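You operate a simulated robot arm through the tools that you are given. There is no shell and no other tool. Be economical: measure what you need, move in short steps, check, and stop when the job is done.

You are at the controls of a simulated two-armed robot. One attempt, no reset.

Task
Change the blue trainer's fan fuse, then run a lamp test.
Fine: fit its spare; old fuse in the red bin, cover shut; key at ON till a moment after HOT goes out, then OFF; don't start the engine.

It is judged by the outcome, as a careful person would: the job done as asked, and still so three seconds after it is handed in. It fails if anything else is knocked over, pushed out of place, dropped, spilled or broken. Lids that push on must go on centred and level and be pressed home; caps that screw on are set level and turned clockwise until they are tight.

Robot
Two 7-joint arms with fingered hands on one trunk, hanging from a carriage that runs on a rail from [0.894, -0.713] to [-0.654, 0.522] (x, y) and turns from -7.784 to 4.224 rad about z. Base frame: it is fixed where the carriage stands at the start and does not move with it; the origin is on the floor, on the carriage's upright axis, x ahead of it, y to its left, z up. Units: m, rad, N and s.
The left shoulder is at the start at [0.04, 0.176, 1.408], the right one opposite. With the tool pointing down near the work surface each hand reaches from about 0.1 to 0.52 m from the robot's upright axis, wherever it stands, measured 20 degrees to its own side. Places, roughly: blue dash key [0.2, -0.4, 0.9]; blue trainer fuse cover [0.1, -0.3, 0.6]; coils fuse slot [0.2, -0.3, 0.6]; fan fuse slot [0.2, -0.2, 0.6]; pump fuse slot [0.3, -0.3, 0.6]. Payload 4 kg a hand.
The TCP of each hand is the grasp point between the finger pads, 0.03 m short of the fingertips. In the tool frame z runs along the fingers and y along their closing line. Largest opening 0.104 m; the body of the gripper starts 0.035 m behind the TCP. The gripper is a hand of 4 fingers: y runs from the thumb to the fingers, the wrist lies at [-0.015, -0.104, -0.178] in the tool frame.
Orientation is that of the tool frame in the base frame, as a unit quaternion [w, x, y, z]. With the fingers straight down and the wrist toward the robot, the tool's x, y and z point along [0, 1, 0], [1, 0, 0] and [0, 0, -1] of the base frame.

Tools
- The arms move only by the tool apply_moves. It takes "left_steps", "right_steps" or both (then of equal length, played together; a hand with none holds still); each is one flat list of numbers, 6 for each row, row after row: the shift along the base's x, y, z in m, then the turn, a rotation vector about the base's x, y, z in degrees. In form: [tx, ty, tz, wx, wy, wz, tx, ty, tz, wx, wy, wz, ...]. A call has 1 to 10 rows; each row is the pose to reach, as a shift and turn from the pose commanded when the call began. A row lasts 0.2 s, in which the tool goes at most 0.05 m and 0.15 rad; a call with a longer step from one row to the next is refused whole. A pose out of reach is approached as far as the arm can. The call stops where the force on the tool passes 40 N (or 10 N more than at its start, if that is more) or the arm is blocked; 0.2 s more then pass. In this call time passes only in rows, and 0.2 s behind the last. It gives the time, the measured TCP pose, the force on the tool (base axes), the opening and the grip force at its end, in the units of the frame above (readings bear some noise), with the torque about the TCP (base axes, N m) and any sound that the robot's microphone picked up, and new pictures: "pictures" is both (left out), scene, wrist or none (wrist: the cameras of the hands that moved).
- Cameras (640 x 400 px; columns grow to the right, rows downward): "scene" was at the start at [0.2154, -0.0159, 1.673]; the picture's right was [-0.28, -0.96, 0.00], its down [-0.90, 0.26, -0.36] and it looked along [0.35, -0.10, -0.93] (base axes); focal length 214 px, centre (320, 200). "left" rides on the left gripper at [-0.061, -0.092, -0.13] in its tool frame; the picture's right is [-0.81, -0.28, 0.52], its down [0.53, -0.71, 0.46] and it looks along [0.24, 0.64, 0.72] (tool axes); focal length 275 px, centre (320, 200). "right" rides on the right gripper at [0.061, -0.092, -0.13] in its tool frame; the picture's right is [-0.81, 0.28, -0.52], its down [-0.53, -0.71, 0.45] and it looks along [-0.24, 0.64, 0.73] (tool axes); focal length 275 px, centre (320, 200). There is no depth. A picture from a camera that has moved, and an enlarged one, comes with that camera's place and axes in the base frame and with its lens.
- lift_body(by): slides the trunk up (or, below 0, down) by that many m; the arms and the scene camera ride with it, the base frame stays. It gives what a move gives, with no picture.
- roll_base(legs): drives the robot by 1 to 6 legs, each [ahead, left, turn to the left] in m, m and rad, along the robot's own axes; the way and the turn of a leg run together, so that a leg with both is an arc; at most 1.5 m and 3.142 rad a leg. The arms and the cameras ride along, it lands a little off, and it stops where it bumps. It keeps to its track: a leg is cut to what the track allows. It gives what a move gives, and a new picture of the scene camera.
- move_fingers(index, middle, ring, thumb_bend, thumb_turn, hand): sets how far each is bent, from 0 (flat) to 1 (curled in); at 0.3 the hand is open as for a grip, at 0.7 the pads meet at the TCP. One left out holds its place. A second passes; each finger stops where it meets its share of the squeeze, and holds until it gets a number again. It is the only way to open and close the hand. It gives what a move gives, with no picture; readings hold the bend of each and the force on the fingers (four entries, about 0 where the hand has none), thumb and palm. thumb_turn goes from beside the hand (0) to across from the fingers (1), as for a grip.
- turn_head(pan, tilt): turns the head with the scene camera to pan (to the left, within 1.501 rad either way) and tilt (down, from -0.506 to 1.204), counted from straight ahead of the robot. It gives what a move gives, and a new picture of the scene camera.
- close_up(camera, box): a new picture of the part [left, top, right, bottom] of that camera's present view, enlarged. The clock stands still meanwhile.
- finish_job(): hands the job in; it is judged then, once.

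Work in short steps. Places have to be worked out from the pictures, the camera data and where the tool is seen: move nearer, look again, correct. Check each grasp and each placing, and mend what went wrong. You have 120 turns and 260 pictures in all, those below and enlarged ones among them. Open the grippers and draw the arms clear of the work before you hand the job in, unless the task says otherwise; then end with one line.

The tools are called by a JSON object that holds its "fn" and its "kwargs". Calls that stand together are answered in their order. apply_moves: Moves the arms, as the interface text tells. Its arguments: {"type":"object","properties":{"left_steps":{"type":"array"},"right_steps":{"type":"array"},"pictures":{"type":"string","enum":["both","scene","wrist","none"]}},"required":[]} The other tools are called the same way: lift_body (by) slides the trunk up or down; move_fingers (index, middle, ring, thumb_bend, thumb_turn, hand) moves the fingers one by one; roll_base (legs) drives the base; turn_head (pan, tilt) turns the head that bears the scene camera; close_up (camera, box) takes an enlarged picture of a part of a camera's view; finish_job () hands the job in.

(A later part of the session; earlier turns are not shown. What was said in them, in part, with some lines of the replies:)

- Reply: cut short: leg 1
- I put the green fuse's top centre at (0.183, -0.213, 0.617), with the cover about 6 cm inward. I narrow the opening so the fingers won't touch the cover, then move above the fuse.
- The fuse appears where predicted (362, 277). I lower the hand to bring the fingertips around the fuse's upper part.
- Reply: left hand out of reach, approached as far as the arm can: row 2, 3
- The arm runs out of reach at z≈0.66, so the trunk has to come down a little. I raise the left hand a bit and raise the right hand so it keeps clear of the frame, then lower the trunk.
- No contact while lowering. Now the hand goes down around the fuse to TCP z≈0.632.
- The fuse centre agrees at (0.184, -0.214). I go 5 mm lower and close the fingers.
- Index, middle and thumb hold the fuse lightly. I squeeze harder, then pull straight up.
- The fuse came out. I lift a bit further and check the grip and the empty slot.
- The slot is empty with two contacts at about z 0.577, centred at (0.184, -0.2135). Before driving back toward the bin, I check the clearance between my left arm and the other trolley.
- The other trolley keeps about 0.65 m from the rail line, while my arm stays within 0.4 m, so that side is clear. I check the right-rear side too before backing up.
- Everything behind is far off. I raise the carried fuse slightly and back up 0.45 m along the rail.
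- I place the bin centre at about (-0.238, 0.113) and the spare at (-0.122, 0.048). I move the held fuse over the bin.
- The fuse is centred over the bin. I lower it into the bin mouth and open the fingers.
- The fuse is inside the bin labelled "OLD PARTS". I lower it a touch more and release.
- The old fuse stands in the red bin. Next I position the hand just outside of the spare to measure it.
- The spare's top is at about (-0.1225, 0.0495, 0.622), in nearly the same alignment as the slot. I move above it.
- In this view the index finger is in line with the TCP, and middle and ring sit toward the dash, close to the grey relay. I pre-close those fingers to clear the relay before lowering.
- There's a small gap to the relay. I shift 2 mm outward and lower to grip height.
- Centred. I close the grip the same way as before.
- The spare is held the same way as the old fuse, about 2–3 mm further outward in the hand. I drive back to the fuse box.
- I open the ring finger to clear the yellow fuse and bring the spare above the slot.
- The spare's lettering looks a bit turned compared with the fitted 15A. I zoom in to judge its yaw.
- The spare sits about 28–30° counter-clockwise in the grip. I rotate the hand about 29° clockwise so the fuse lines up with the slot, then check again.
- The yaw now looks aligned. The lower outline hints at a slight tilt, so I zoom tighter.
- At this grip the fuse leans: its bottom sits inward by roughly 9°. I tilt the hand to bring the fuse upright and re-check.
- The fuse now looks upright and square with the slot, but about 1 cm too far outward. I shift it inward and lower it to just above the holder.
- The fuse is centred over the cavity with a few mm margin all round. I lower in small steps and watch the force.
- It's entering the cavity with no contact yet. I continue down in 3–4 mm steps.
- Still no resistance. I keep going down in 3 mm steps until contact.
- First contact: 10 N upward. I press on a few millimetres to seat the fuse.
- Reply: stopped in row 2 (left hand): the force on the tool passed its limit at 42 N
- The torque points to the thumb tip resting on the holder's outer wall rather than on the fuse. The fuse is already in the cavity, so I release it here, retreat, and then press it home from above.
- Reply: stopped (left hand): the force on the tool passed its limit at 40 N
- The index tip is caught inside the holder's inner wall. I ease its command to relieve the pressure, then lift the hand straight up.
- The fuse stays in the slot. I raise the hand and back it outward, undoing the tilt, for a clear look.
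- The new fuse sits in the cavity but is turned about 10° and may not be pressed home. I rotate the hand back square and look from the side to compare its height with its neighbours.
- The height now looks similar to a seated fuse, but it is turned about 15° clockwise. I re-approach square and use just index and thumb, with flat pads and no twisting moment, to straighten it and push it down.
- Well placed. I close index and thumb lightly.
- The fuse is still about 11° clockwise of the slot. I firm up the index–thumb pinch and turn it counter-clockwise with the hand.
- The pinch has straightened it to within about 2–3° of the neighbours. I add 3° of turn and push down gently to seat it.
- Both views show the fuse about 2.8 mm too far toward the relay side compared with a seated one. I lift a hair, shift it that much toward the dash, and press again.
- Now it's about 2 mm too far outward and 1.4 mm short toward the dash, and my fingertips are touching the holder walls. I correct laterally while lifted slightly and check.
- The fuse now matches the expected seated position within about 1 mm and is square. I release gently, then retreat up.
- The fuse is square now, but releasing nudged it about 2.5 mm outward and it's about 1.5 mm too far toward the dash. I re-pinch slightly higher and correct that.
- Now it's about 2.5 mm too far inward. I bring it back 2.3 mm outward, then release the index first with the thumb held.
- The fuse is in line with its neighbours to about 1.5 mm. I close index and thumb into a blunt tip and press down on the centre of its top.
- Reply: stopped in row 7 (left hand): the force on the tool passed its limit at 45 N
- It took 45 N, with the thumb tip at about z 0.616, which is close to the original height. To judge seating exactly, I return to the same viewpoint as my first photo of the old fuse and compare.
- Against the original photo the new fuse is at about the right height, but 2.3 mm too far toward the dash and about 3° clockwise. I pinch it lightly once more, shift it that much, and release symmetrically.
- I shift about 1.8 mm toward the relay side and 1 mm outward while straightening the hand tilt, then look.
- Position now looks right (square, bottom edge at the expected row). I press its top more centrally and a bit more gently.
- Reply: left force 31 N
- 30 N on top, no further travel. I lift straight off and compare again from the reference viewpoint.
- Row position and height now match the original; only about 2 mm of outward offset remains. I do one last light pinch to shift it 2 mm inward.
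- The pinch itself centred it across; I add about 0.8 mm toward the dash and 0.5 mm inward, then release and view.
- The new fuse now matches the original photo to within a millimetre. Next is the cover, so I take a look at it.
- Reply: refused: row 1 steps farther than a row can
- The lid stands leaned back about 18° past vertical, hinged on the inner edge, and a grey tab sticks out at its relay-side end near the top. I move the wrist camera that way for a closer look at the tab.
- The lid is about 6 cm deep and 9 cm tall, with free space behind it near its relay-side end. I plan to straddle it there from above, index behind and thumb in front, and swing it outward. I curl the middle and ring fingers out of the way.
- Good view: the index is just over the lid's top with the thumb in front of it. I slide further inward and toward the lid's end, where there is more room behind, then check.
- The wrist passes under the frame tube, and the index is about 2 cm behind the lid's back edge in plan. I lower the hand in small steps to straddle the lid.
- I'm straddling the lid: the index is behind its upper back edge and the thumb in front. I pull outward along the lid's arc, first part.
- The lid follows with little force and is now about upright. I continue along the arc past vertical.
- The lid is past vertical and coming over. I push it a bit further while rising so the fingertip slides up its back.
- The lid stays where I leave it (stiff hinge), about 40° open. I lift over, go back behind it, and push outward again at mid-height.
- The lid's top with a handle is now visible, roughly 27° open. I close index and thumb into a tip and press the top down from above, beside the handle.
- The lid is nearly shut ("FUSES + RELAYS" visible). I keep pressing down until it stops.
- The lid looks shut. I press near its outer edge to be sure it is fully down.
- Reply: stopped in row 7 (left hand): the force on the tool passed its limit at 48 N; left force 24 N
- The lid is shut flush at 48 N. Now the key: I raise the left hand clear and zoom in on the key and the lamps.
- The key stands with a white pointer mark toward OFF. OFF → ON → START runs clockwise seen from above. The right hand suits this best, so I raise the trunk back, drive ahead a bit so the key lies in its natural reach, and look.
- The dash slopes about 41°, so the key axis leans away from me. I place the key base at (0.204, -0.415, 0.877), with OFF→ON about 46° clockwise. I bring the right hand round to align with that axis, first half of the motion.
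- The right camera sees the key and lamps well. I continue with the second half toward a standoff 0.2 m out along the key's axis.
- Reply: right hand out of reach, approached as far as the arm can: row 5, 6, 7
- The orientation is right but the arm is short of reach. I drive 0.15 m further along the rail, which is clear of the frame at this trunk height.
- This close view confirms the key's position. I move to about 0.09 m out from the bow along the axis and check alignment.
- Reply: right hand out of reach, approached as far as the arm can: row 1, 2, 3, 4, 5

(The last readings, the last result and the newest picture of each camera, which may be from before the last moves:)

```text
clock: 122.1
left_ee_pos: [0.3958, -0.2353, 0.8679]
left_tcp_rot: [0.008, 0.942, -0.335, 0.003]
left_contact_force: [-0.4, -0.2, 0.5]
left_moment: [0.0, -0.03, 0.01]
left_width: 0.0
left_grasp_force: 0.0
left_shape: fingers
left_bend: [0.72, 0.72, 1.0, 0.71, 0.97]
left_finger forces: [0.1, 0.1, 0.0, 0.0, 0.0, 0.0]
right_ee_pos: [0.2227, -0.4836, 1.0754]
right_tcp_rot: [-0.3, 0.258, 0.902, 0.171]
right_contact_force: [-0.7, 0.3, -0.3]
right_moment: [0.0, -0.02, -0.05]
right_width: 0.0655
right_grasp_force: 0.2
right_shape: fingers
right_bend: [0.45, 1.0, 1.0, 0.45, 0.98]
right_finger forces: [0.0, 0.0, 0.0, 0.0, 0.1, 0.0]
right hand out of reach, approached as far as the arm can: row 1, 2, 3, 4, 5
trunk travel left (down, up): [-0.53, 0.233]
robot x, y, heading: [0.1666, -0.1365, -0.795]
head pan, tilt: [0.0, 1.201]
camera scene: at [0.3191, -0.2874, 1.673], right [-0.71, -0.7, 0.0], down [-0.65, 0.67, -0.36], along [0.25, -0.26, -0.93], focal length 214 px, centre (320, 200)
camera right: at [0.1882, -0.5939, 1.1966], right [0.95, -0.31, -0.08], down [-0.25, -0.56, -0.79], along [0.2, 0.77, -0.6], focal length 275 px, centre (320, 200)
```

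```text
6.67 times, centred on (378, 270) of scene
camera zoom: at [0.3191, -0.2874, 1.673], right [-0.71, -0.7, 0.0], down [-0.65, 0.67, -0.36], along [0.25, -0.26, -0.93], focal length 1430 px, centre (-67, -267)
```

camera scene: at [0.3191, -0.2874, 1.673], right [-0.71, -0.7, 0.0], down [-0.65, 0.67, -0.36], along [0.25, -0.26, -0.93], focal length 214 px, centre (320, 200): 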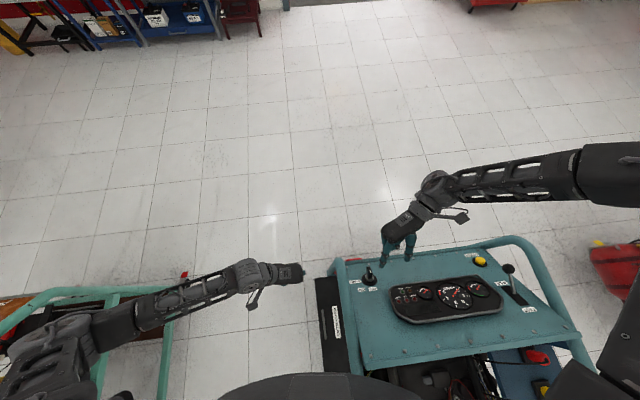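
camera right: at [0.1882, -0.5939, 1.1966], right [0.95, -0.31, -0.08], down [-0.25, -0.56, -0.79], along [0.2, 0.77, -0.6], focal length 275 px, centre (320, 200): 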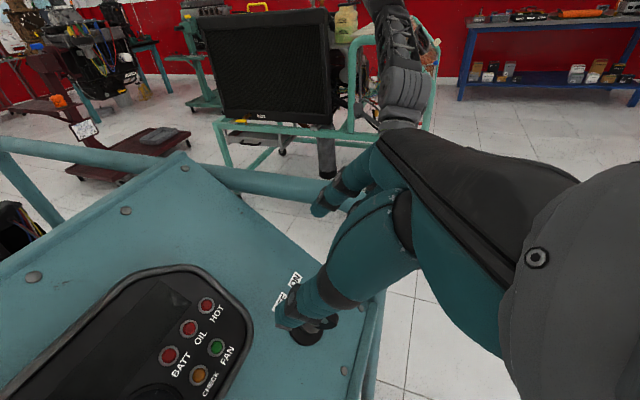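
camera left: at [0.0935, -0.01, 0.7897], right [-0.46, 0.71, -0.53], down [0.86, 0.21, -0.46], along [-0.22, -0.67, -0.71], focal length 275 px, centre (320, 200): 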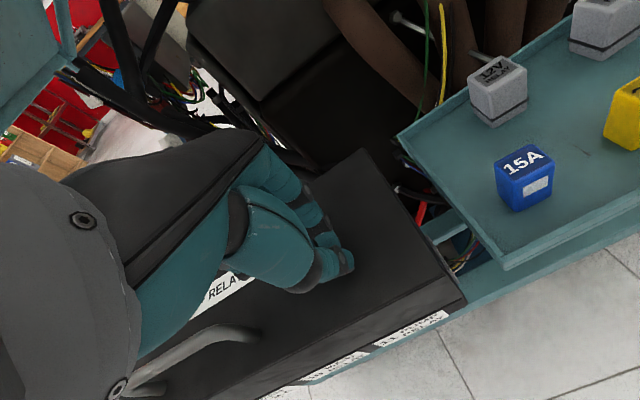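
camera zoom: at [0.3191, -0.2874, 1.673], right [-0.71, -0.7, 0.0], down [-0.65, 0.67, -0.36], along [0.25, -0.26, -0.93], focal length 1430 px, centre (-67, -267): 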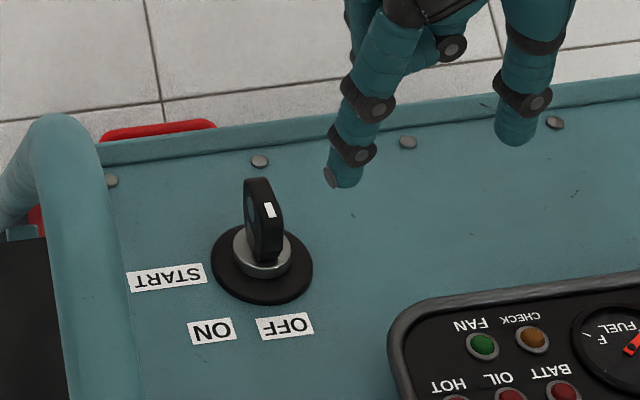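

Reach is limited by the wrist angle. Pinching only needs the closing line square to the key's plate, so I swing the hand to near-vertical about that line and come in from above instead.

{"fn": "apply_moves", "kwargs": {"right_steps": [0, 0.01, 0, -4.5, -6.4, -1.26, 0, 0.02, 0, -9, -12.9, -2.5, 0, 0.03, -0.01, -13.6, -19.4, -3.8, 0, 0.04, -0.03, -18.1, -25.8, -5, 0.0, 0.0486, -0.055, -22.7, -32.3, -6.3], "pictures": "both"}}

{"fn": "close_up", "kwargs": {"camera": "scene", "box": [330, 240, 426, 300]}}

{"fn": "close_up", "kwargs": {"camera": "right", "box": [200, 180, 440, 330]}}

```text
clock: 123.3
left_ee_pos: [0.3959, -0.2351, 0.8684]
left_tcp_rot: [0.008, 0.942, -0.335, 0.003]
left_contact_force: [0.2, 0.3, -0.8]
left_moment: [0.01, -0.01, 0.01]
left_width: 0.0
left_grasp_force: 0.1
left_shape: fingers
left_bend: [0.72, 0.72, 1.0, 0.71, 0.97]
left_finger forces: [0.0, 0.0, 0.0, 0.0, 0.1, 0.0]
right_ee_pos: [0.2169, -0.4311, 1.0207]
right_tcp_rot: [0.026, 0.301, 0.95, 0.073]
right_contact_force: [0.7, -0.3, 0.0]
right_moment: [0.0, -0.03, 0.01]
right_width: 0.0656
right_grasp_force: 0.1
right_shape: fingers
right_bend: [0.45, 1.0, 1.0, 0.45, 0.98]
right_finger forces: [0.0, 0.0, 0.0, 0.1, 0.0, 0.0]
trunk travel left (down, up): [-0.53, 0.233]
robot x, y, heading: [0.1692, -0.1333, -0.796]
head pan, tilt: [0.0, 1.201]
camera scene: at [0.3191, -0.2873, 1.673], right [-0.71, -0.7, 0.0], down [-0.65, 0.67, -0.36], along [0.25, -0.26, -0.93], focal length 214 px, centre (320, 200)
camera right: at [0.1034, -0.4849, 1.1338], right [0.77, -0.31, 0.56], down [0.07, -0.83, -0.56], along [0.63, 0.47, -0.61], focal length 275 px, centre (320, 200)
```

scene: 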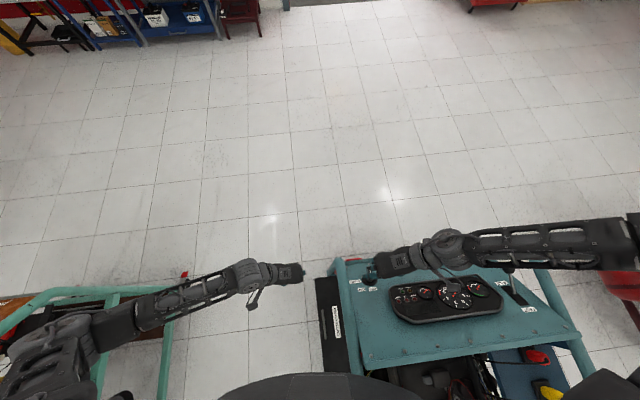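
right: 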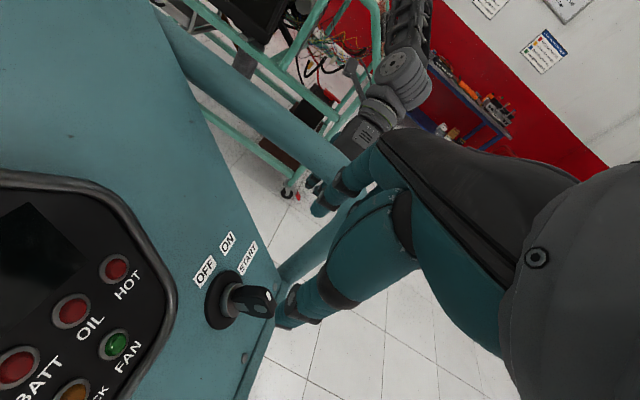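

```text
6.67 times, centred on (378, 270) of scene
camera zoom: at [0.3191, -0.2873, 1.673], right [-0.71, -0.7, 0.0], down [-0.65, 0.67, -0.36], along [0.25, -0.26, -0.93], focal length 1430 px, centre (-67, -267)
```

zoom: 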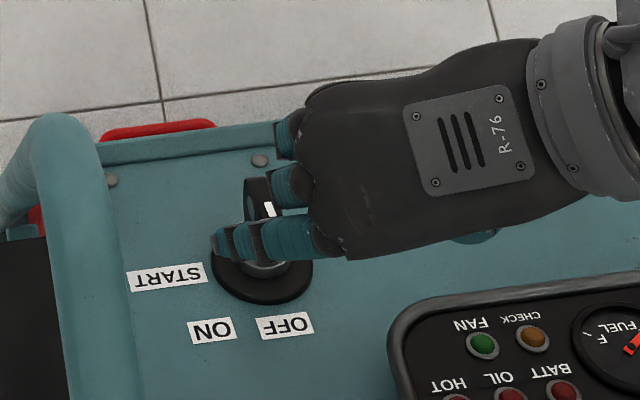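

```text
2.67 times, centred on (320, 255) of right
camera zoom: at [0.1034, -0.4849, 1.1338], right [0.77, -0.31, 0.56], down [0.07, -0.83, -0.56], along [0.63, 0.47, -0.61], focal length 734 px, centre (320, 53)
```

zoom: 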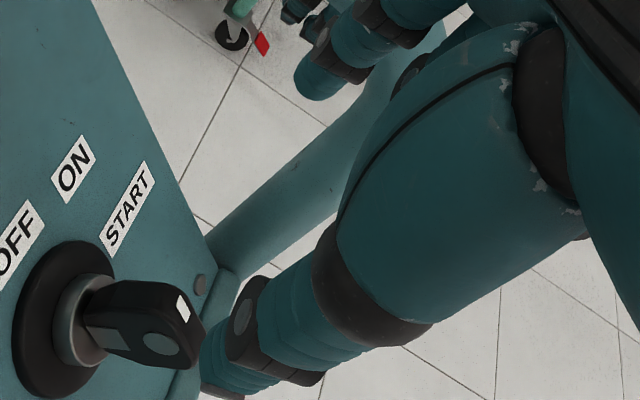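

Now it reaches: the hand is above the key with index and thumb on either side of its plate. I go down partway and check.

{"fn": "apply_moves", "kwargs": {"right_steps": [0.001, -0.001, -0.03, 0, 0, 0, 0.003, -0.002, -0.065, 0, 0, 0], "pictures": "none"}}

{"fn": "close_up", "kwargs": {"camera": "right", "box": [200, 180, 440, 330]}}

{"fn": "close_up", "kwargs": {"camera": "scene", "box": [330, 240, 426, 300]}}

```text
clock: 123.9
left_ee_pos: [0.3957, -0.2358, 0.8678]
left_tcp_rot: [0.009, 0.942, -0.335, 0.002]
left_contact_force: [0.2, 0.5, -0.3]
left_moment: [-0.03, -0.01, 0.01]
left_width: 0.0
left_grasp_force: 0.0
left_shape: fingers
left_bend: [0.72, 0.72, 1.0, 0.71, 0.97]
left_finger forces: [0.1, 0.1, 0.0, 0.0, 0.0, 0.1]
right_ee_pos: [0.1955, -0.4447, 1.0007]
right_tcp_rot: [0.024, 0.302, 0.95, 0.073]
right_contact_force: [-0.3, 0.2, 0.2]
right_moment: [0.02, -0.03, 0.0]
right_width: 0.0651
right_grasp_force: 0.0
right_shape: fingers
right_bend: [0.45, 1.0, 1.0, 0.45, 0.98]
right_finger forces: [0.0, 0.1, 0.0, 0.0, 0.0, 0.0]
right hand out of reach, approached as far as the arm can: row 1, 2
trunk travel left (down, up): [-0.53, 0.233]
robot x, y, heading: [0.1659, -0.1369, -0.795]
head pan, tilt: [0.0, 1.201]
```

```text
2.67 times, centred on (320, 255) of right
camera zoom: at [0.0812, -0.4987, 1.1134], right [0.77, -0.31, 0.56], down [0.07, -0.83, -0.56], along [0.63, 0.47, -0.62], focal length 734 px, centre (320, 53)
```

zoom: 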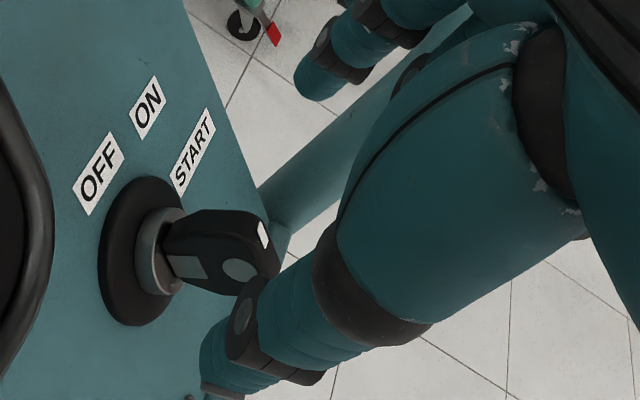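

```text
6.67 times, centred on (378, 270) of scene
camera zoom: at [0.3188, -0.2875, 1.673], right [-0.72, -0.7, 0.0], down [-0.65, 0.67, -0.36], along [0.25, -0.26, -0.93], focal length 1430 px, centre (-67, -267)
```

zoom: 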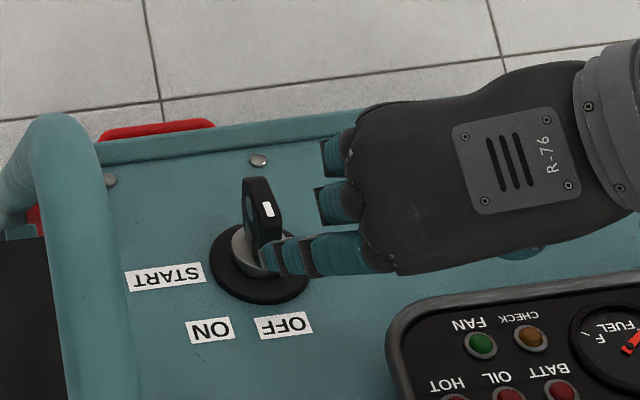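

Still slightly short going down. I raise the hand a little, lower the trunk by 0.1 (earlier shown clear of the frame), then retry.

{"fn": "apply_moves", "kwargs": {"right_steps": [0.012, 0.006, 0.035, 0, 0, 0, 0.022, 0.013, 0.075, 0, 0, 0], "pictures": "none"}}

{"fn": "lift_body", "kwargs": {"by": -0.06}}

{"fn": "lift_body", "kwargs": {"by": -0.03}}

{"fn": "close_up", "kwargs": {"camera": "scene", "box": [330, 240, 426, 300]}}

```text
clock: 124.5
left_ee_pos: [0.3971, -0.2364, 0.8674]
left_tcp_rot: [0.008, 0.942, -0.335, 0.004]
left_contact_force: [0.5, -0.9, -0.3]
left_moment: [-0.03, 0.02, 0.04]
left_width: 0.0001
left_grasp_force: 0.0
left_shape: fingers
left_bend: [0.72, 0.72, 1.0, 0.71, 0.97]
left_finger forces: [0.0, 0.0, 0.0, 0.0, 0.1, 0.1]
right_ee_pos: [0.2209, -0.4306, 1.0759]
right_tcp_rot: [0.025, 0.302, 0.95, 0.074]
right_contact_force: [-0.8, -0.5, 0.3]
right_moment: [-0.01, 0.0, 0.0]
right_width: 0.0653
right_grasp_force: 0.0
right_shape: fingers
right_bend: [0.45, 1.0, 1.0, 0.45, 0.98]
right_finger forces: [0.0, 0.0, 0.0, 0.0, 0.1, 0.0]
trunk travel left (down, up): [-0.53, 0.233]
robot x, y, heading: [0.1661, -0.1345, -0.798]
head pan, tilt: [0.0, 1.201]
```

```text
clock: 125.5
left_ee_pos: [0.3975, -0.2355, 0.8082]
left_tcp_rot: [0.008, 0.942, -0.335, 0.003]
left_contact_force: [-0.1, -0.4, -0.5]
left_moment: [0.02, -0.02, 0.01]
left_width: 0.0
left_grasp_force: 0.1
left_shape: fingers
left_bend: [0.72, 0.72, 1.0, 0.71, 0.97]
left_finger forces: [0.0, 0.0, 0.0, 0.1, 0.0, 0.0]
right_ee_pos: [0.2206, -0.4299, 1.0157]
right_tcp_rot: [0.025, 0.301, 0.95, 0.074]
right_contact_force: [1.1, -0.5, -0.2]
right_moment: [0.03, -0.03, -0.02]
right_width: 0.0652
right_grasp_force: 0.1
right_shape: fingers
right_bend: [0.45, 1.0, 1.0, 0.45, 0.98]
right_finger forces: [0.0, 0.1, 0.1, 0.0, 0.1, 0.0]
trunk travel left (down, up): [-0.47, 0.293]
robot x, y, heading: [0.1635, -0.135, -0.795]
head pan, tilt: [0.0, 1.201]
```

```text
clock: 126.3
left_ee_pos: [0.3966, -0.237, 0.7784]
left_tcp_rot: [0.008, 0.942, -0.334, 0.003]
left_contact_force: [-0.2, -0.5, 0.0]
left_moment: [0.01, 0.01, -0.01]
left_width: 0.0
left_grasp_force: 0.1
left_shape: fingers
left_bend: [0.72, 0.72, 1.0, 0.71, 0.97]
left_finger forces: [0.0, 0.0, 0.1, 0.1, 0.0, 0.1]
right_ee_pos: [0.2206, -0.4309, 0.9869]
right_tcp_rot: [0.025, 0.302, 0.95, 0.074]
right_contact_force: [-0.6, 1.0, 0.0]
right_moment: [0.04, -0.02, -0.01]
right_width: 0.0652
right_grasp_force: 0.2
right_shape: fingers
right_bend: [0.45, 1.0, 1.0, 0.45, 0.98]
right_finger forces: [0.0, 0.0, 0.0, 0.1, 0.0, 0.0]
trunk travel left (down, up): [-0.44, 0.323]
robot x, y, heading: [0.1681, -0.1343, -0.795]
head pan, tilt: [0.0, 1.201]
```

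```text
6.67 times, centred on (378, 270) of scene
camera zoom: at [0.3192, -0.2875, 1.5831], right [-0.71, -0.7, 0.0], down [-0.65, 0.67, -0.36], along [0.25, -0.26, -0.93], focal length 1430 px, centre (-67, -267)
```

zoom: 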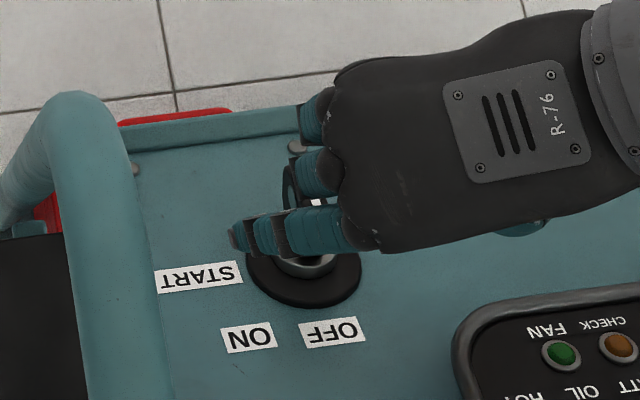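

No contact while lowering, and the hand is above the key. I go down slowly to grip height.

{"fn": "apply_moves", "kwargs": {"right_steps": [0, -0.001, -0.025, 0, 0, 0, 0, -0.002, -0.045, 0, 0, 0, 0, -0.002, -0.058, 0, 0, 0, 0, -0.002, -0.068, 0, 0, 0], "pictures": "none"}}

{"fn": "close_up", "kwargs": {"camera": "right", "box": [200, 180, 440, 330]}}

{"fn": "close_up", "kwargs": {"camera": "scene", "box": [330, 240, 426, 300]}}

```text
clock: 127.3
left_ee_pos: [0.3972, -0.2366, 0.7784]
left_tcp_rot: [0.008, 0.943, -0.334, 0.003]
left_contact_force: [0.5, 0.6, -0.1]
left_moment: [-0.06, 0.04, -0.04]
left_width: 0.0003
left_grasp_force: 0.1
left_shape: fingers
left_bend: [0.72, 0.72, 1.0, 0.71, 0.97]
left_finger forces: [0.1, 0.1, 0.1, 0.0, 0.0, 0.0]
right_ee_pos: [0.221, -0.4326, 0.9165]
right_tcp_rot: [0.027, 0.302, 0.95, 0.074]
right_contact_force: [0.3, 0.5, 0.2]
right_moment: [0.01, -0.01, 0.0]
right_width: 0.0654
right_grasp_force: 0.0
right_shape: fingers
right_bend: [0.45, 1.0, 1.0, 0.45, 0.98]
right_finger forces: [0.1, 0.0, 0.0, 0.0, 0.1, 0.0]
trunk travel left (down, up): [-0.44, 0.323]
robot x, y, heading: [0.1675, -0.1326, -0.794]
head pan, tilt: [0.0, 1.201]
```

```text
2.67 times, centred on (320, 255) of right
camera zoom: at [0.1073, -0.486, 1.0292], right [0.77, -0.31, 0.56], down [0.07, -0.83, -0.56], along [0.63, 0.47, -0.61], focal length 734 px, centre (320, 53)
```

zoom: 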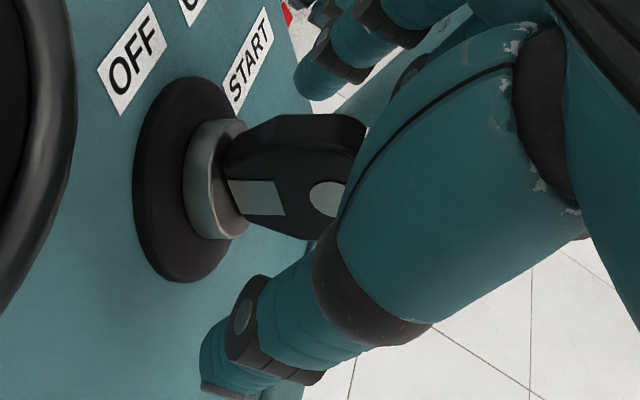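

```text
6.67 times, centred on (378, 270) of scene
camera zoom: at [0.3194, -0.2875, 1.5831], right [-0.71, -0.7, 0.0], down [-0.65, 0.67, -0.36], along [0.25, -0.26, -0.93], focal length 1430 px, centre (-67, -267)
```

zoom: 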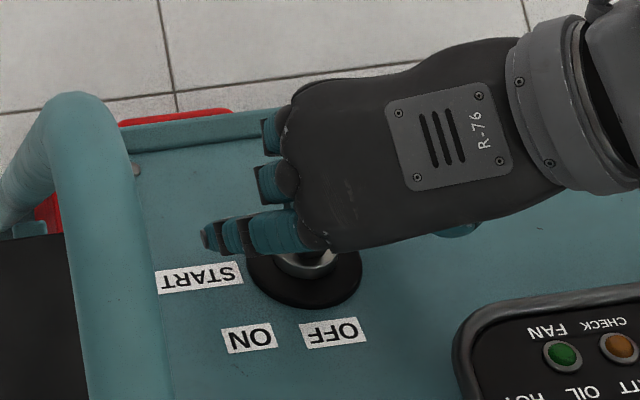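

Pads line up with the key's bow. I close index and thumb on it.

{"fn": "move_fingers", "kwargs": {"hand": "right", "index": 0.72, "thumb_bend": 0.72}}

{"fn": "close_up", "kwargs": {"camera": "right", "box": [200, 180, 440, 330]}}

{"fn": "close_up", "kwargs": {"camera": "scene", "box": [330, 240, 426, 300]}}

```text
clock: 128.3
left_ee_pos: [0.397, -0.2364, 0.7785]
left_tcp_rot: [0.008, 0.943, -0.334, 0.002]
left_contact_force: [-0.5, 0.3, -0.1]
left_moment: [0.02, -0.02, -0.03]
left_width: 0.0
left_grasp_force: 0.1
left_shape: fingers
left_bend: [0.72, 0.72, 1.0, 0.71, 0.97]
left_finger forces: [0.0, 0.0, 0.0, 0.0, 0.1, 0.1]
right_ee_pos: [0.221, -0.433, 0.9173]
right_tcp_rot: [0.026, 0.302, 0.95, 0.075]
right_contact_force: [0.8, -0.3, -4.3]
right_moment: [-0.09, 0.04, 0.01]
right_width: 0.008
right_grasp_force: 4.7
right_shape: fingers
right_bend: [0.71, 1.0, 1.0, 0.67, 0.97]
right_finger forces: [4.8, 0.0, 0.0, 0.0, 4.8, 0.0]
trunk travel left (down, up): [-0.44, 0.323]
robot x, y, heading: [0.1672, -0.1349, -0.795]
head pan, tilt: [0.0, 1.201]
```

```text
2.67 times, centred on (320, 255) of right
camera zoom: at [0.1069, -0.4857, 1.0293], right [0.77, -0.31, 0.56], down [0.07, -0.83, -0.56], along [0.63, 0.47, -0.61], focal length 734 px, centre (320, 53)
```

zoom: 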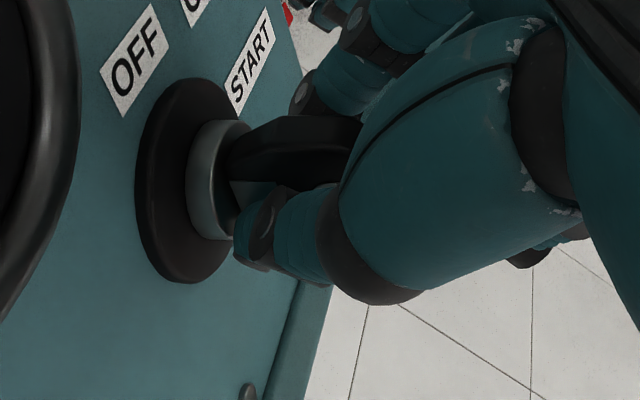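

```text
6.67 times, centred on (378, 270) of scene
camera zoom: at [0.3192, -0.2874, 1.583], right [-0.71, -0.7, 0.0], down [-0.65, 0.67, -0.36], along [0.25, -0.26, -0.93], focal length 1430 px, centre (-67, -267)
```

zoom: 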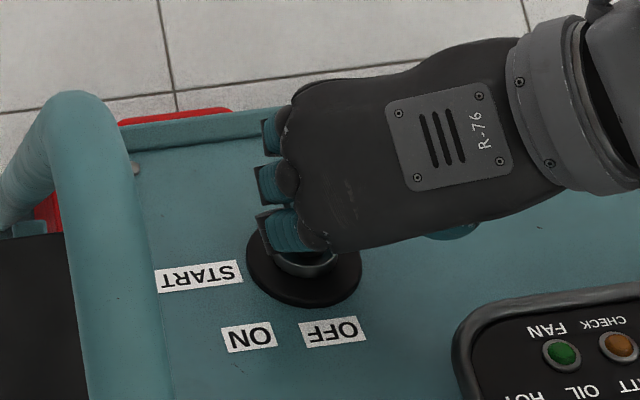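

Gripped. I firm up the squeeze and turn the key clockwise about its axis by 24°, then check.

{"fn": "move_fingers", "kwargs": {"hand": "right", "index": 0.8, "thumb_bend": 0.78}}

{"fn": "apply_moves", "kwargs": {"right_steps": [0.001, 0.0006, -0.0001, -3.64, 3.74, -6.06, 0.002, 0.0012, -0.0003, -7.28, 7.47, -12.1, 0.0029, 0.0017, -0.0006, -10.9, 11.2, -18.2], "pictures": "none"}}

{"fn": "close_up", "kwargs": {"camera": "right", "box": [120, 180, 440, 380]}}

{"fn": "close_up", "kwargs": {"camera": "scene", "box": [330, 240, 426, 300]}}

```text
clock: 129.3
left_ee_pos: [0.3976, -0.2357, 0.7784]
left_tcp_rot: [0.008, 0.942, -0.334, 0.002]
left_contact_force: [0.2, -0.4, -0.2]
left_moment: [-0.02, 0.01, -0.02]
left_width: 0.0
left_grasp_force: 0.0
left_shape: fingers
left_bend: [0.72, 0.72, 1.0, 0.71, 0.97]
left_finger forces: [0.0, 0.0, 0.0, 0.0, 0.0, 0.0]
right_ee_pos: [0.2201, -0.4317, 0.9164]
right_tcp_rot: [0.025, 0.302, 0.95, 0.073]
right_contact_force: [-0.4, -3.0, -11.0]
right_moment: [-0.13, -0.06, 0.01]
right_width: 0.007
right_grasp_force: 9.9
right_shape: fingers
right_bend: [0.72, 1.0, 1.0, 0.69, 0.97]
right_finger forces: [8.8, 0.1, 0.1, 0.0, 10.7, 0.0]
trunk travel left (down, up): [-0.44, 0.323]
robot x, y, heading: [0.1679, -0.1346, -0.798]
head pan, tilt: [0.0, 1.201]
```

```text
clock: 130.1
left_ee_pos: [0.3967, -0.2358, 0.778]
left_tcp_rot: [0.008, 0.942, -0.335, 0.003]
left_contact_force: [0.7, -0.8, 0.5]
left_moment: [-0.02, 0.01, 0.02]
left_width: 0.0
left_grasp_force: 0.0
left_shape: fingers
left_bend: [0.72, 0.72, 1.0, 0.71, 0.97]
left_finger forces: [0.0, 0.0, 0.0, 0.0, 0.1, 0.1]
right_ee_pos: [0.2234, -0.428, 0.9171]
right_tcp_rot: [-0.028, 0.45, 0.891, -0.05]
right_contact_force: [0.0, 1.5, -8.4]
right_moment: [0.03, -0.11, 0.04]
right_width: 0.0064
right_grasp_force: 10.5
right_shape: fingers
right_bend: [0.73, 1.0, 1.0, 0.69, 0.98]
right_finger forces: [11.2, 0.1, 0.0, 0.0, 10.3, 0.1]
trunk travel left (down, up): [-0.44, 0.323]
robot x, y, heading: [0.1673, -0.133, -0.797]
head pan, tilt: [0.0, 1.201]
```

```text
2.00 times, centred on (280, 280) of right
camera zoom: at [0.1259, -0.4243, 1.0558], right [0.75, -0.46, 0.48], down [-0.3, -0.88, -0.37], along [0.59, 0.14, -0.79], focal length 551 px, centre (400, 40)
```

zoom: 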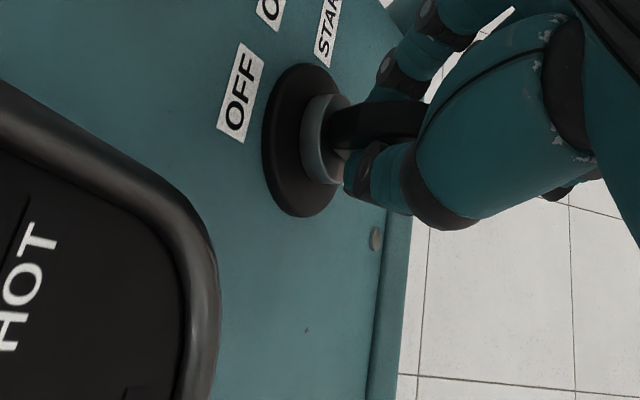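

```text
6.67 times, centred on (378, 270) of scene
camera zoom: at [0.3191, -0.2873, 1.583], right [-0.72, -0.7, 0.0], down [-0.65, 0.67, -0.36], along [0.25, -0.26, -0.93], focal length 1430 px, centre (-67, -267)
```

zoom: 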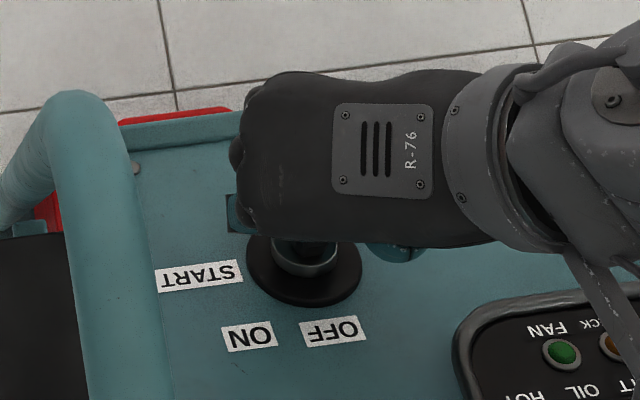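

The key turns with the hand. I turn the remaining 22° to ON and look at the lamps at once.

{"fn": "apply_moves", "kwargs": {"right_steps": [0.0008, 0.0003, -0.0003, -3.34, 3.43, -5.56, 0.0015, 0.0006, -0.0006, -6.67, 6.85, -11.1, 0.0023, 0.0009, -0.0009, -10.0, 10.3, -16.7], "pictures": "none"}}

{"fn": "close_up", "kwargs": {"camera": "scene", "box": [340, 245, 500, 345]}}

```text
clock: 130.9
left_ee_pos: [0.397, -0.2334, 0.7783]
left_tcp_rot: [0.009, 0.942, -0.335, 0.003]
left_contact_force: [0.2, 0.9, -0.8]
left_moment: [0.03, -0.02, 0.0]
left_width: 0.0
left_grasp_force: 0.1
left_shape: fingers
left_bend: [0.72, 0.72, 1.0, 0.71, 0.97]
left_finger forces: [0.0, 0.0, 0.0, 0.1, 0.0, 0.1]
right_ee_pos: [0.2217, -0.4325, 0.923]
right_tcp_rot: [-0.077, 0.569, 0.803, -0.162]
right_contact_force: [-0.6, 4.3, -15.9]
right_moment: [0.01, 0.01, 0.01]
right_width: 0.0066
right_grasp_force: 8.9
right_shape: fingers
right_bend: [0.72, 1.0, 1.0, 0.73, 0.97]
right_finger forces: [12.9, 0.0, 0.0, 0.0, 5.7, 0.0]
right hand out of reach, approached as far as the arm can: row 3
trunk travel left (down, up): [-0.44, 0.323]
robot x, y, heading: [0.1683, -0.129, -0.791]
head pan, tilt: [0.0, 1.201]
```

```text
4.00 times, centred on (420, 295) of scene
camera zoom: at [0.3191, -0.2867, 1.5826], right [-0.71, -0.7, 0.0], down [-0.65, 0.67, -0.36], along [0.25, -0.26, -0.93], focal length 858 px, centre (-80, -180)
```

zoom: 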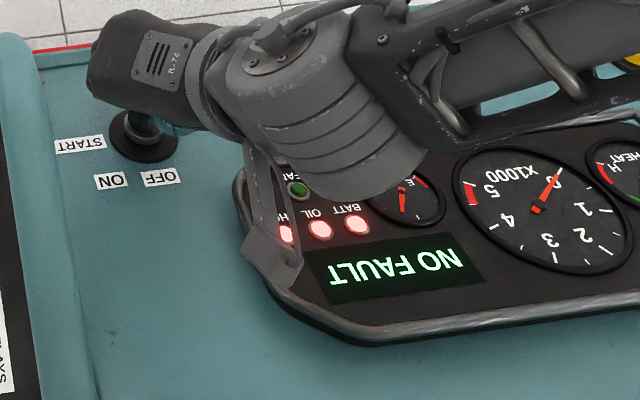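

The key is at ON: HOT, OIL and BATT are lit and the display reads "NO FAULT". I hold still and wait, watching HOT.

{"fn": "apply_moves", "kwargs": {"left_steps": [0, 0, 0, 0, 0, 0, 0, 0, 0, 0, 0, 0, 0, 0, 0, 0, 0, 0, 0, 0, 0, 0, 0, 0, 0, 0, 0, 0, 0, 0], "pictures": "none"}}

{"fn": "close_up", "kwargs": {"camera": "scene", "box": [380, 275, 460, 325]}}

```text
clock: 132.1
left_ee_pos: [0.3958, -0.2335, 0.7783]
left_tcp_rot: [0.008, 0.942, -0.335, 0.003]
left_contact_force: [0.2, 0.0, 0.0]
left_moment: [0.0, 0.02, -0.04]
left_width: 0.0
left_grasp_force: 0.0
left_shape: fingers
left_bend: [0.72, 0.72, 1.0, 0.71, 0.97]
left_finger forces: [0.0, 0.1, 0.1, 0.1, 0.1, 0.0]
right_ee_pos: [0.2222, -0.4339, 0.9226]
right_tcp_rot: [-0.076, 0.569, 0.803, -0.162]
right_contact_force: [-1.0, 4.1, -15.1]
right_moment: [0.05, -0.02, 0.0]
right_width: 0.0071
right_grasp_force: 9.2
right_shape: fingers
right_bend: [0.72, 1.0, 1.0, 0.73, 0.97]
right_finger forces: [12.8, 0.1, 0.0, 0.1, 5.9, 0.0]
trunk travel left (down, up): [-0.44, 0.323]
robot x, y, heading: [0.164, -0.1327, -0.797]
head pan, tilt: [0.0, 1.201]
```

```text
8.00 times, centred on (420, 300) of scene
camera zoom: at [0.319, -0.2867, 1.5828], right [-0.71, -0.7, 0.0], down [-0.65, 0.67, -0.36], along [0.25, -0.26, -0.93], focal length 1716 px, centre (-480, -600)
```

zoom: 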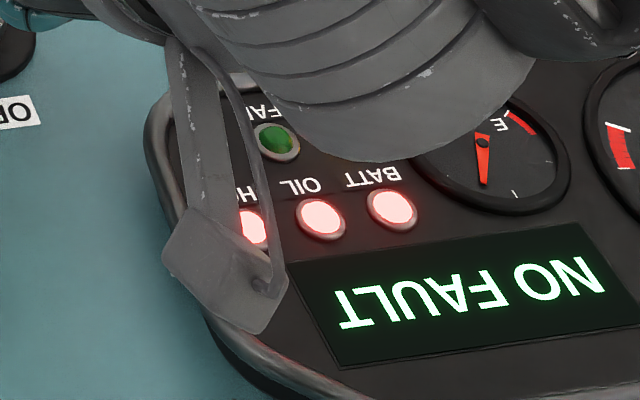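

HOT is visibly still lit. I wait another second and look again.

{"fn": "apply_moves", "kwargs": {"left_steps": [0, 0, 0, 0, 0, 0, 0, 0, 0, 0, 0, 0, 0, 0, 0, 0, 0, 0, 0, 0, 0, 0, 0, 0], "pictures": "none"}}

{"fn": "close_up", "kwargs": {"camera": "scene", "box": [380, 275, 460, 325]}}

```text
clock: 133.1
left_ee_pos: [0.3965, -0.2345, 0.7777]
left_tcp_rot: [0.009, 0.942, -0.335, 0.002]
left_contact_force: [0.0, 0.0, -0.3]
left_moment: [-0.05, -0.01, -0.02]
left_width: 0.0
left_grasp_force: 0.0
left_shape: fingers
left_bend: [0.72, 0.72, 1.0, 0.71, 0.97]
left_finger forces: [0.0, 0.0, 0.0, 0.0, 0.0, 0.0]
right_ee_pos: [0.2227, -0.4339, 0.9231]
right_tcp_rot: [-0.076, 0.569, 0.803, -0.162]
right_contact_force: [-2.3, 5.7, -14.5]
right_moment: [0.01, 0.0, -0.01]
right_width: 0.0068
right_grasp_force: 9.4
right_shape: fingers
right_bend: [0.72, 1.0, 1.0, 0.73, 0.97]
right_finger forces: [12.6, 0.0, 0.1, 0.0, 6.1, 0.1]
trunk travel left (down, up): [-0.44, 0.323]
robot x, y, heading: [0.1644, -0.1286, -0.798]
head pan, tilt: [0.0, 1.201]
```

```text
8.00 times, centred on (420, 300) of scene
camera zoom: at [0.319, -0.2867, 1.5828], right [-0.71, -0.7, 0.0], down [-0.65, 0.67, -0.36], along [0.25, -0.26, -0.93], focal length 1716 px, centre (-480, -600)
```

zoom: 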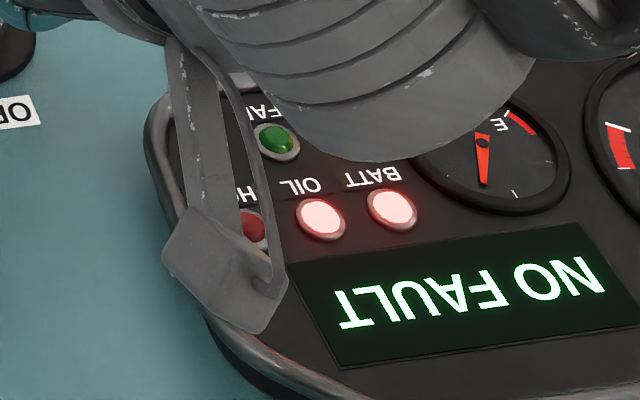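

HOT has gone out while OIL and BATT stay on. A moment later I turn the key back counter-clockwise to OFF.

{"fn": "apply_moves", "kwargs": {"right_steps": [0, 0, 0, 0, 0, 0, 0.0, 0.0005, -0.0015, 3.64, -3.74, 6.06, 0.0002, 0.001, -0.003, 7.28, -7.47, 12.1, 0, 0.0012, -0.004, 10.9, -11.2, 18.2, -0.0005, 0.0012, -0.005, 14.6, -14.9, 24.3, -0.001, 0.001, -0.0055, 18.2, -18.7, 30.3, -0.0017, 0.001, -0.006, 21.4, -22, 35.6], "pictures": "none"}}

{"fn": "close_up", "kwargs": {"camera": "scene", "box": [340, 245, 500, 345]}}

{"fn": "close_up", "kwargs": {"camera": "right", "box": [200, 180, 440, 330]}}

```text
clock: 134.7
left_ee_pos: [0.3964, -0.238, 0.7789]
left_tcp_rot: [0.009, 0.943, -0.334, 0.003]
left_contact_force: [0.8, 0.4, 0.8]
left_moment: [0.03, -0.01, -0.02]
left_width: 0.0
left_grasp_force: 0.0
left_shape: fingers
left_bend: [0.72, 0.72, 1.0, 0.71, 0.97]
left_finger forces: [0.0, 0.0, 0.1, 0.0, 0.0, 0.0]
right_ee_pos: [0.2208, -0.4367, 0.9183]
right_tcp_rot: [0.029, 0.296, 0.951, 0.08]
right_contact_force: [-1.6, -5.2, 10.0]
right_moment: [-0.09, 0.13, 0.01]
right_width: 0.006
right_grasp_force: 14.8
right_shape: fingers
right_bend: [0.73, 1.0, 1.0, 0.72, 0.97]
right_finger forces: [12.4, 0.0, 0.1, 0.1, 17.0, 0.0]
trunk travel left (down, up): [-0.44, 0.323]
robot x, y, heading: [0.1667, -0.1332, -0.795]
head pan, tilt: [0.0, 1.201]
```

```text
4.00 times, centred on (420, 295) of scene
camera zoom: at [0.319, -0.2883, 1.5833], right [-0.72, -0.7, 0.0], down [-0.65, 0.67, -0.36], along [0.25, -0.26, -0.93], focal length 858 px, centre (-80, -180)
```

zoom: 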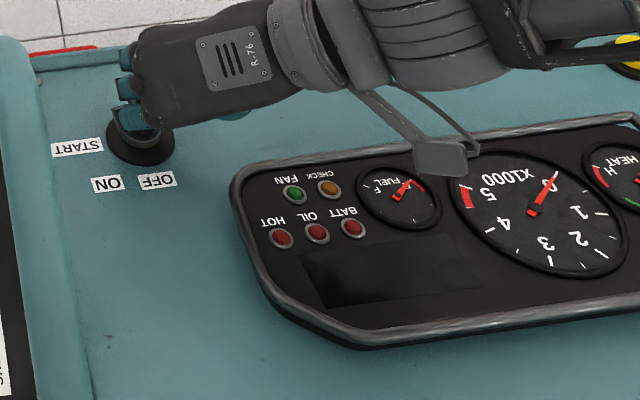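

```text
2.67 times, centred on (320, 255) of right
camera zoom: at [0.1063, -0.4921, 1.0292], right [0.77, -0.31, 0.56], down [0.09, -0.82, -0.57], along [0.63, 0.48, -0.6], focal length 734 px, centre (320, 53)
```

zoom: 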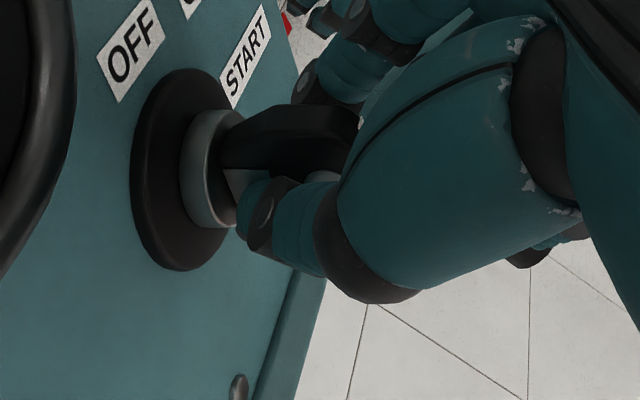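

All lamps and the display are off; the key is back at OFF. I open the right fingers and lift straight up off the key.

{"fn": "move_fingers", "kwargs": {"hand": "right", "index": 0.45, "thumb_bend": 0.45}}

{"fn": "apply_moves", "kwargs": {"right_steps": [0, 0, 0.04, 0, 0, 0, 0, 0, 0.08, 0, 0, 0, 0, -0.01, 0.12, 0, 0, 0, 0, -0.03, 0.16, 0, 0, 0], "pictures": "none"}}

{"fn": "lift_body", "kwargs": {"by": 0.09}}

{"fn": "close_up", "kwargs": {"camera": "scene", "box": [330, 240, 490, 340]}}

```text
clock: 135.7
left_ee_pos: [0.3968, -0.2355, 0.7775]
left_tcp_rot: [0.008, 0.942, -0.334, 0.003]
left_contact_force: [0.0, 0.4, -0.1]
left_moment: [-0.04, -0.01, 0.05]
left_width: 0.0
left_grasp_force: 0.0
left_shape: fingers
left_bend: [0.72, 0.72, 1.0, 0.71, 0.97]
left_finger forces: [0.0, 0.0, 0.0, 0.1, 0.0, 0.0]
right_ee_pos: [0.2217, -0.4338, 0.9176]
right_tcp_rot: [0.028, 0.295, 0.952, 0.08]
right_contact_force: [-0.2, -0.3, 0.0]
right_moment: [0.03, -0.03, 0.02]
right_width: 0.0644
right_grasp_force: 0.0
right_shape: fingers
right_bend: [0.45, 1.0, 1.0, 0.45, 0.97]
right_finger forces: [0.0, 0.1, 0.0, 0.0, 0.1, 0.1]
trunk travel left (down, up): [-0.44, 0.323]
robot x, y, heading: [0.166, -0.1303, -0.793]
head pan, tilt: [0.0, 1.201]
```

```text
clock: 136.7
left_ee_pos: [0.3967, -0.2365, 0.778]
left_tcp_rot: [0.008, 0.942, -0.335, 0.002]
left_contact_force: [-0.4, 0.4, 0.4]
left_moment: [-0.02, 0.0, 0.03]
left_width: 0.0
left_grasp_force: 0.0
left_shape: fingers
left_bend: [0.72, 0.72, 1.0, 0.71, 0.97]
left_finger forces: [0.0, 0.0, 0.0, 0.1, 0.1, 0.1]
right_ee_pos: [0.219, -0.4644, 1.079]
right_tcp_rot: [0.027, 0.296, 0.951, 0.081]
right_contact_force: [-0.6, -0.3, -0.4]
right_moment: [-0.03, 0.0, 0.01]
right_width: 0.0645
right_grasp_force: 0.1
right_shape: fingers
right_bend: [0.45, 1.0, 1.0, 0.45, 0.97]
right_finger forces: [0.0, 0.1, 0.1, 0.0, 0.0, 0.0]
trunk travel left (down, up): [-0.44, 0.323]
robot x, y, heading: [0.1669, -0.1337, -0.799]
head pan, tilt: [0.0, 1.201]
```

```text
clock: 137.9
left_ee_pos: [0.3969, -0.2342, 0.8679]
left_tcp_rot: [0.008, 0.942, -0.334, 0.003]
left_contact_force: [0.4, -0.5, -0.5]
left_moment: [0.03, 0.02, -0.02]
left_width: 0.0
left_grasp_force: 0.1
left_shape: fingers
left_bend: [0.72, 0.72, 1.0, 0.71, 0.97]
left_finger forces: [0.1, 0.1, 0.0, 0.0, 0.0, 0.0]
right_ee_pos: [0.217, -0.4644, 1.1692]
right_tcp_rot: [0.028, 0.296, 0.951, 0.08]
right_contact_force: [0.3, 0.3, -0.5]
right_moment: [0.0, 0.02, 0.01]
right_width: 0.0647
right_grasp_force: 0.1
right_shape: fingers
right_bend: [0.45, 1.0, 1.0, 0.45, 0.97]
right_finger forces: [0.0, 0.1, 0.0, 0.1, 0.0, 0.1]
trunk travel left (down, up): [-0.53, 0.233]
robot x, y, heading: [0.1696, -0.1355, -0.797]
head pan, tilt: [0.0, 1.201]
```

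```text
4.00 times, centred on (410, 290) of scene
camera zoom: at [0.3192, -0.2874, 1.673], right [-0.71, -0.7, 0.0], down [-0.65, 0.67, -0.36], along [0.25, -0.26, -0.93], focal length 858 px, centre (-40, -160)
```

zoom: 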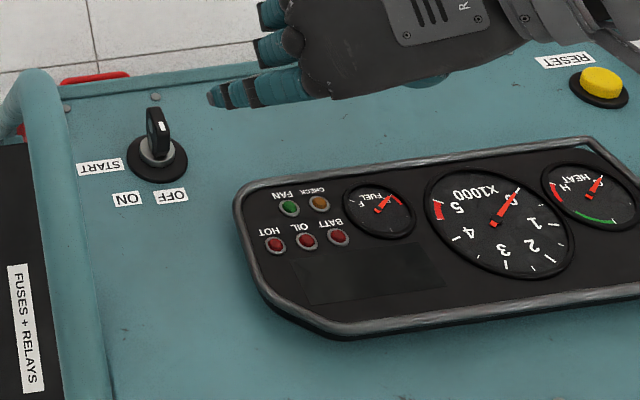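

The key points to OFF and everything is dark. I open both hands, draw the right arm up and away and the left arm outward, and take a last look.

{"fn": "move_fingers", "kwargs": {"hand": "right", "index": 0.3, "middle": 0.3, "ring": 0.3, "thumb_bend": 0.3}}

{"fn": "move_fingers", "kwargs": {"hand": "left", "index": 0.3, "middle": 0.3, "ring": 0.3, "thumb_bend": 0.3}}

{"fn": "apply_moves", "kwargs": {"right_steps": [0, -0.02, 0.04, 0, 0, 0, -0.01, -0.04, 0.08, 0, 0, 0, -0.02, -0.06, 0.12, 0, 0, 0, -0.04, -0.09, 0.15, 0, 0, 0], "left_steps": [0.015, 0.02, 0.02, 0, 0, 0, 0.03, 0.04, 0.04, 0, 0, 0, 0.045, 0.055, 0.06, 0, 0, 0, 0.06, 0.07, 0.09, 0, 0, 0], "pictures": "none"}}

{"fn": "roll_base", "kwargs": {"legs": [[-0.4, 0, 0]]}}

{"fn": "close_up", "kwargs": {"camera": "scene", "box": [290, 200, 418, 280]}}

{"fn": "close_up", "kwargs": {"camera": "scene", "box": [290, 260, 418, 340]}}

```text
clock: 138.9
left_ee_pos: [0.3966, -0.2355, 0.8676]
left_tcp_rot: [0.009, 0.942, -0.335, 0.002]
left_contact_force: [0.5, -0.7, -0.6]
left_moment: [0.02, 0.04, 0.02]
left_width: 0.0
left_grasp_force: 0.0
left_shape: fingers
left_bend: [0.72, 0.72, 1.0, 0.71, 0.97]
left_finger forces: [0.1, 0.0, 0.0, 0.0, 0.1, 0.0]
right_ee_pos: [0.219, -0.4636, 1.1674]
right_tcp_rot: [0.027, 0.296, 0.952, 0.079]
right_contact_force: [-0.2, 0.3, 0.1]
right_moment: [0.01, 0.01, 0.0]
right_width: 0.1028
right_grasp_force: 0.1
right_shape: fingers
right_bend: [0.3, 0.3, 0.3, 0.3, 0.97]
right_finger forces: [0.0, 0.1, 0.0, 0.0, 0.0, 0.0]
trunk travel left (down, up): [-0.53, 0.233]
robot x, y, heading: [0.1648, -0.1328, -0.8]
head pan, tilt: [0.0, 1.201]
```

```text
clock: 139.9
left_ee_pos: [0.3959, -0.2363, 0.8677]
left_tcp_rot: [0.008, 0.942, -0.335, 0.003]
left_contact_force: [-0.2, -0.4, -0.1]
left_moment: [0.02, 0.0, 0.0]
left_width: 0.1026
left_grasp_force: 0.1
left_shape: fingers
left_bend: [0.3, 0.3, 0.3, 0.3, 0.97]
left_finger forces: [0.1, 0.0, 0.0, 0.1, 0.0, 0.0]
right_ee_pos: [0.2173, -0.4631, 1.1683]
right_tcp_rot: [0.027, 0.295, 0.952, 0.08]
right_contact_force: [-1.1, 0.0, 0.6]
right_moment: [0.02, 0.01, 0.01]
right_width: 0.1029
right_grasp_force: 0.0
right_shape: fingers
right_bend: [0.3, 0.3, 0.3, 0.3, 0.97]
right_finger forces: [0.1, 0.1, 0.0, 0.0, 0.0, 0.1]
trunk travel left (down, up): [-0.53, 0.233]
robot x, y, heading: [0.1664, -0.1358, -0.797]
head pan, tilt: [0.0, 1.201]
```

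```text
clock: 140.9
left_ee_pos: [0.456, -0.1671, 0.9583]
left_tcp_rot: [0.009, 0.942, -0.335, 0.003]
left_contact_force: [-0.2, -0.4, 1.1]
left_moment: [0.01, 0.01, 0.01]
left_width: 0.1027
left_grasp_force: 0.1
left_shape: fingers
left_bend: [0.3, 0.3, 0.3, 0.3, 0.97]
left_finger forces: [0.0, 0.0, 0.1, 0.0, 0.0, 0.1]
right_ee_pos: [0.1769, -0.5545, 1.3203]
right_tcp_rot: [0.027, 0.296, 0.951, 0.08]
right_contact_force: [0.6, 0.3, -0.4]
right_moment: [0.01, 0.01, 0.0]
right_width: 0.1028
right_grasp_force: 0.0
right_shape: fingers
right_bend: [0.3, 0.3, 0.3, 0.3, 0.97]
right_finger forces: [0.0, 0.0, 0.1, 0.0, 0.0, 0.1]
trunk travel left (down, up): [-0.53, 0.233]
robot x, y, heading: [0.1619, -0.1277, -0.792]
head pan, tilt: [0.0, 1.201]
```

```text
clock: 143.4
left_ee_pos: [0.1518, 0.0731, 0.9579]
left_tcp_rot: [0.008, 0.942, -0.336, 0.002]
left_contact_force: [0.3, 0.1, 0.8]
left_moment: [0.02, 0.01, -0.04]
left_width: 0.1028
left_grasp_force: 0.1
left_shape: fingers
left_bend: [0.3, 0.3, 0.3, 0.3, 0.97]
left_finger forces: [0.0, 0.0, 0.0, 0.1, 0.0, 0.0]
right_ee_pos: [-0.1293, -0.3117, 1.3192]
right_tcp_rot: [0.028, 0.298, 0.951, 0.08]
right_contact_force: [0.1, 0.1, -0.6]
right_moment: [-0.01, 0.02, 0.01]
right_width: 0.103
right_grasp_force: 0.1
right_shape: fingers
right_bend: [0.3, 0.3, 0.3, 0.3, 0.97]
right_finger forces: [0.0, 0.1, 0.0, 0.0, 0.0, 0.1]
trunk travel left (down, up): [-0.53, 0.233]
robot x, y, heading: [-0.1375, 0.1104, -0.8]
head pan, tilt: [0.0, 1.201]
camera scene: at [0.0138, -0.0453, 1.673], right [-0.72, -0.7, 0.0], down [-0.65, 0.67, -0.36], along [0.25, -0.26, -0.93], focal length 214 px, centre (320, 200)
```

scene: 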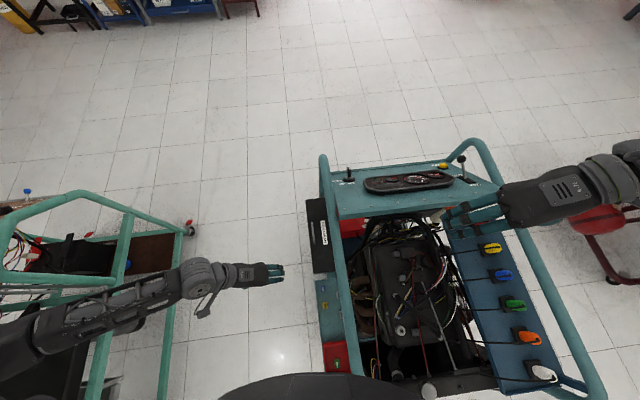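

```text
5.00 times, centred on (354, 240) of scene
camera zoom: at [0.0138, -0.0453, 1.673], right [-0.72, -0.7, 0.0], down [-0.65, 0.67, -0.36], along [0.25, -0.26, -0.93], focal length 1072 px, centre (150, 0)
```

zoom: 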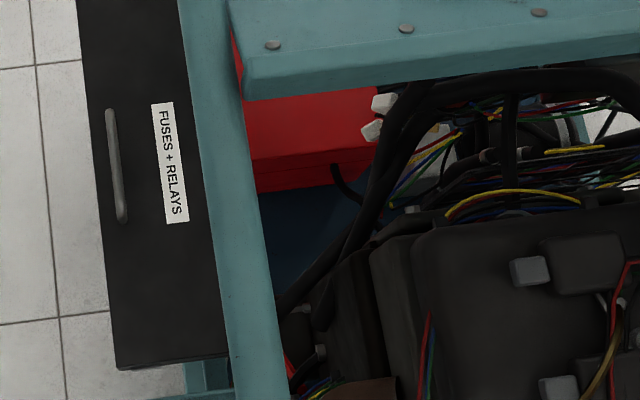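

```text
5.00 times, centred on (354, 300) of scene
camera zoom: at [0.0138, -0.0453, 1.673], right [-0.72, -0.7, 0.0], down [-0.65, 0.67, -0.36], along [0.25, -0.26, -0.93], focal length 1072 px, centre (150, -300)
```

zoom: 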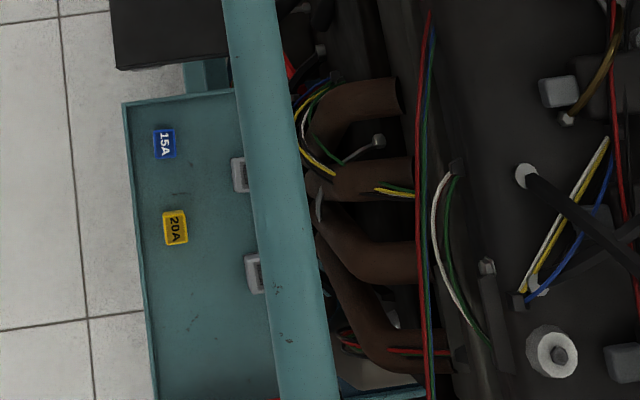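

The lid is shut, the other spares are untouched, the old fuse is in the red bin, the key is at OFF, and both hands are open and clear. I hand the job in.

{"fn": "finish_job", "kwargs": {}}

```text
The job is handed in.
```

The blue trainer's fan fuse is changed and the lamp test is done; I've handed the job in. The spare 30A is in slot 9, the old fuse is in the red bin and the cover is shut. With the key at ON the display read "NO FAULT". HOT went out, then I turned the key back to OFF, and the engine was never started.
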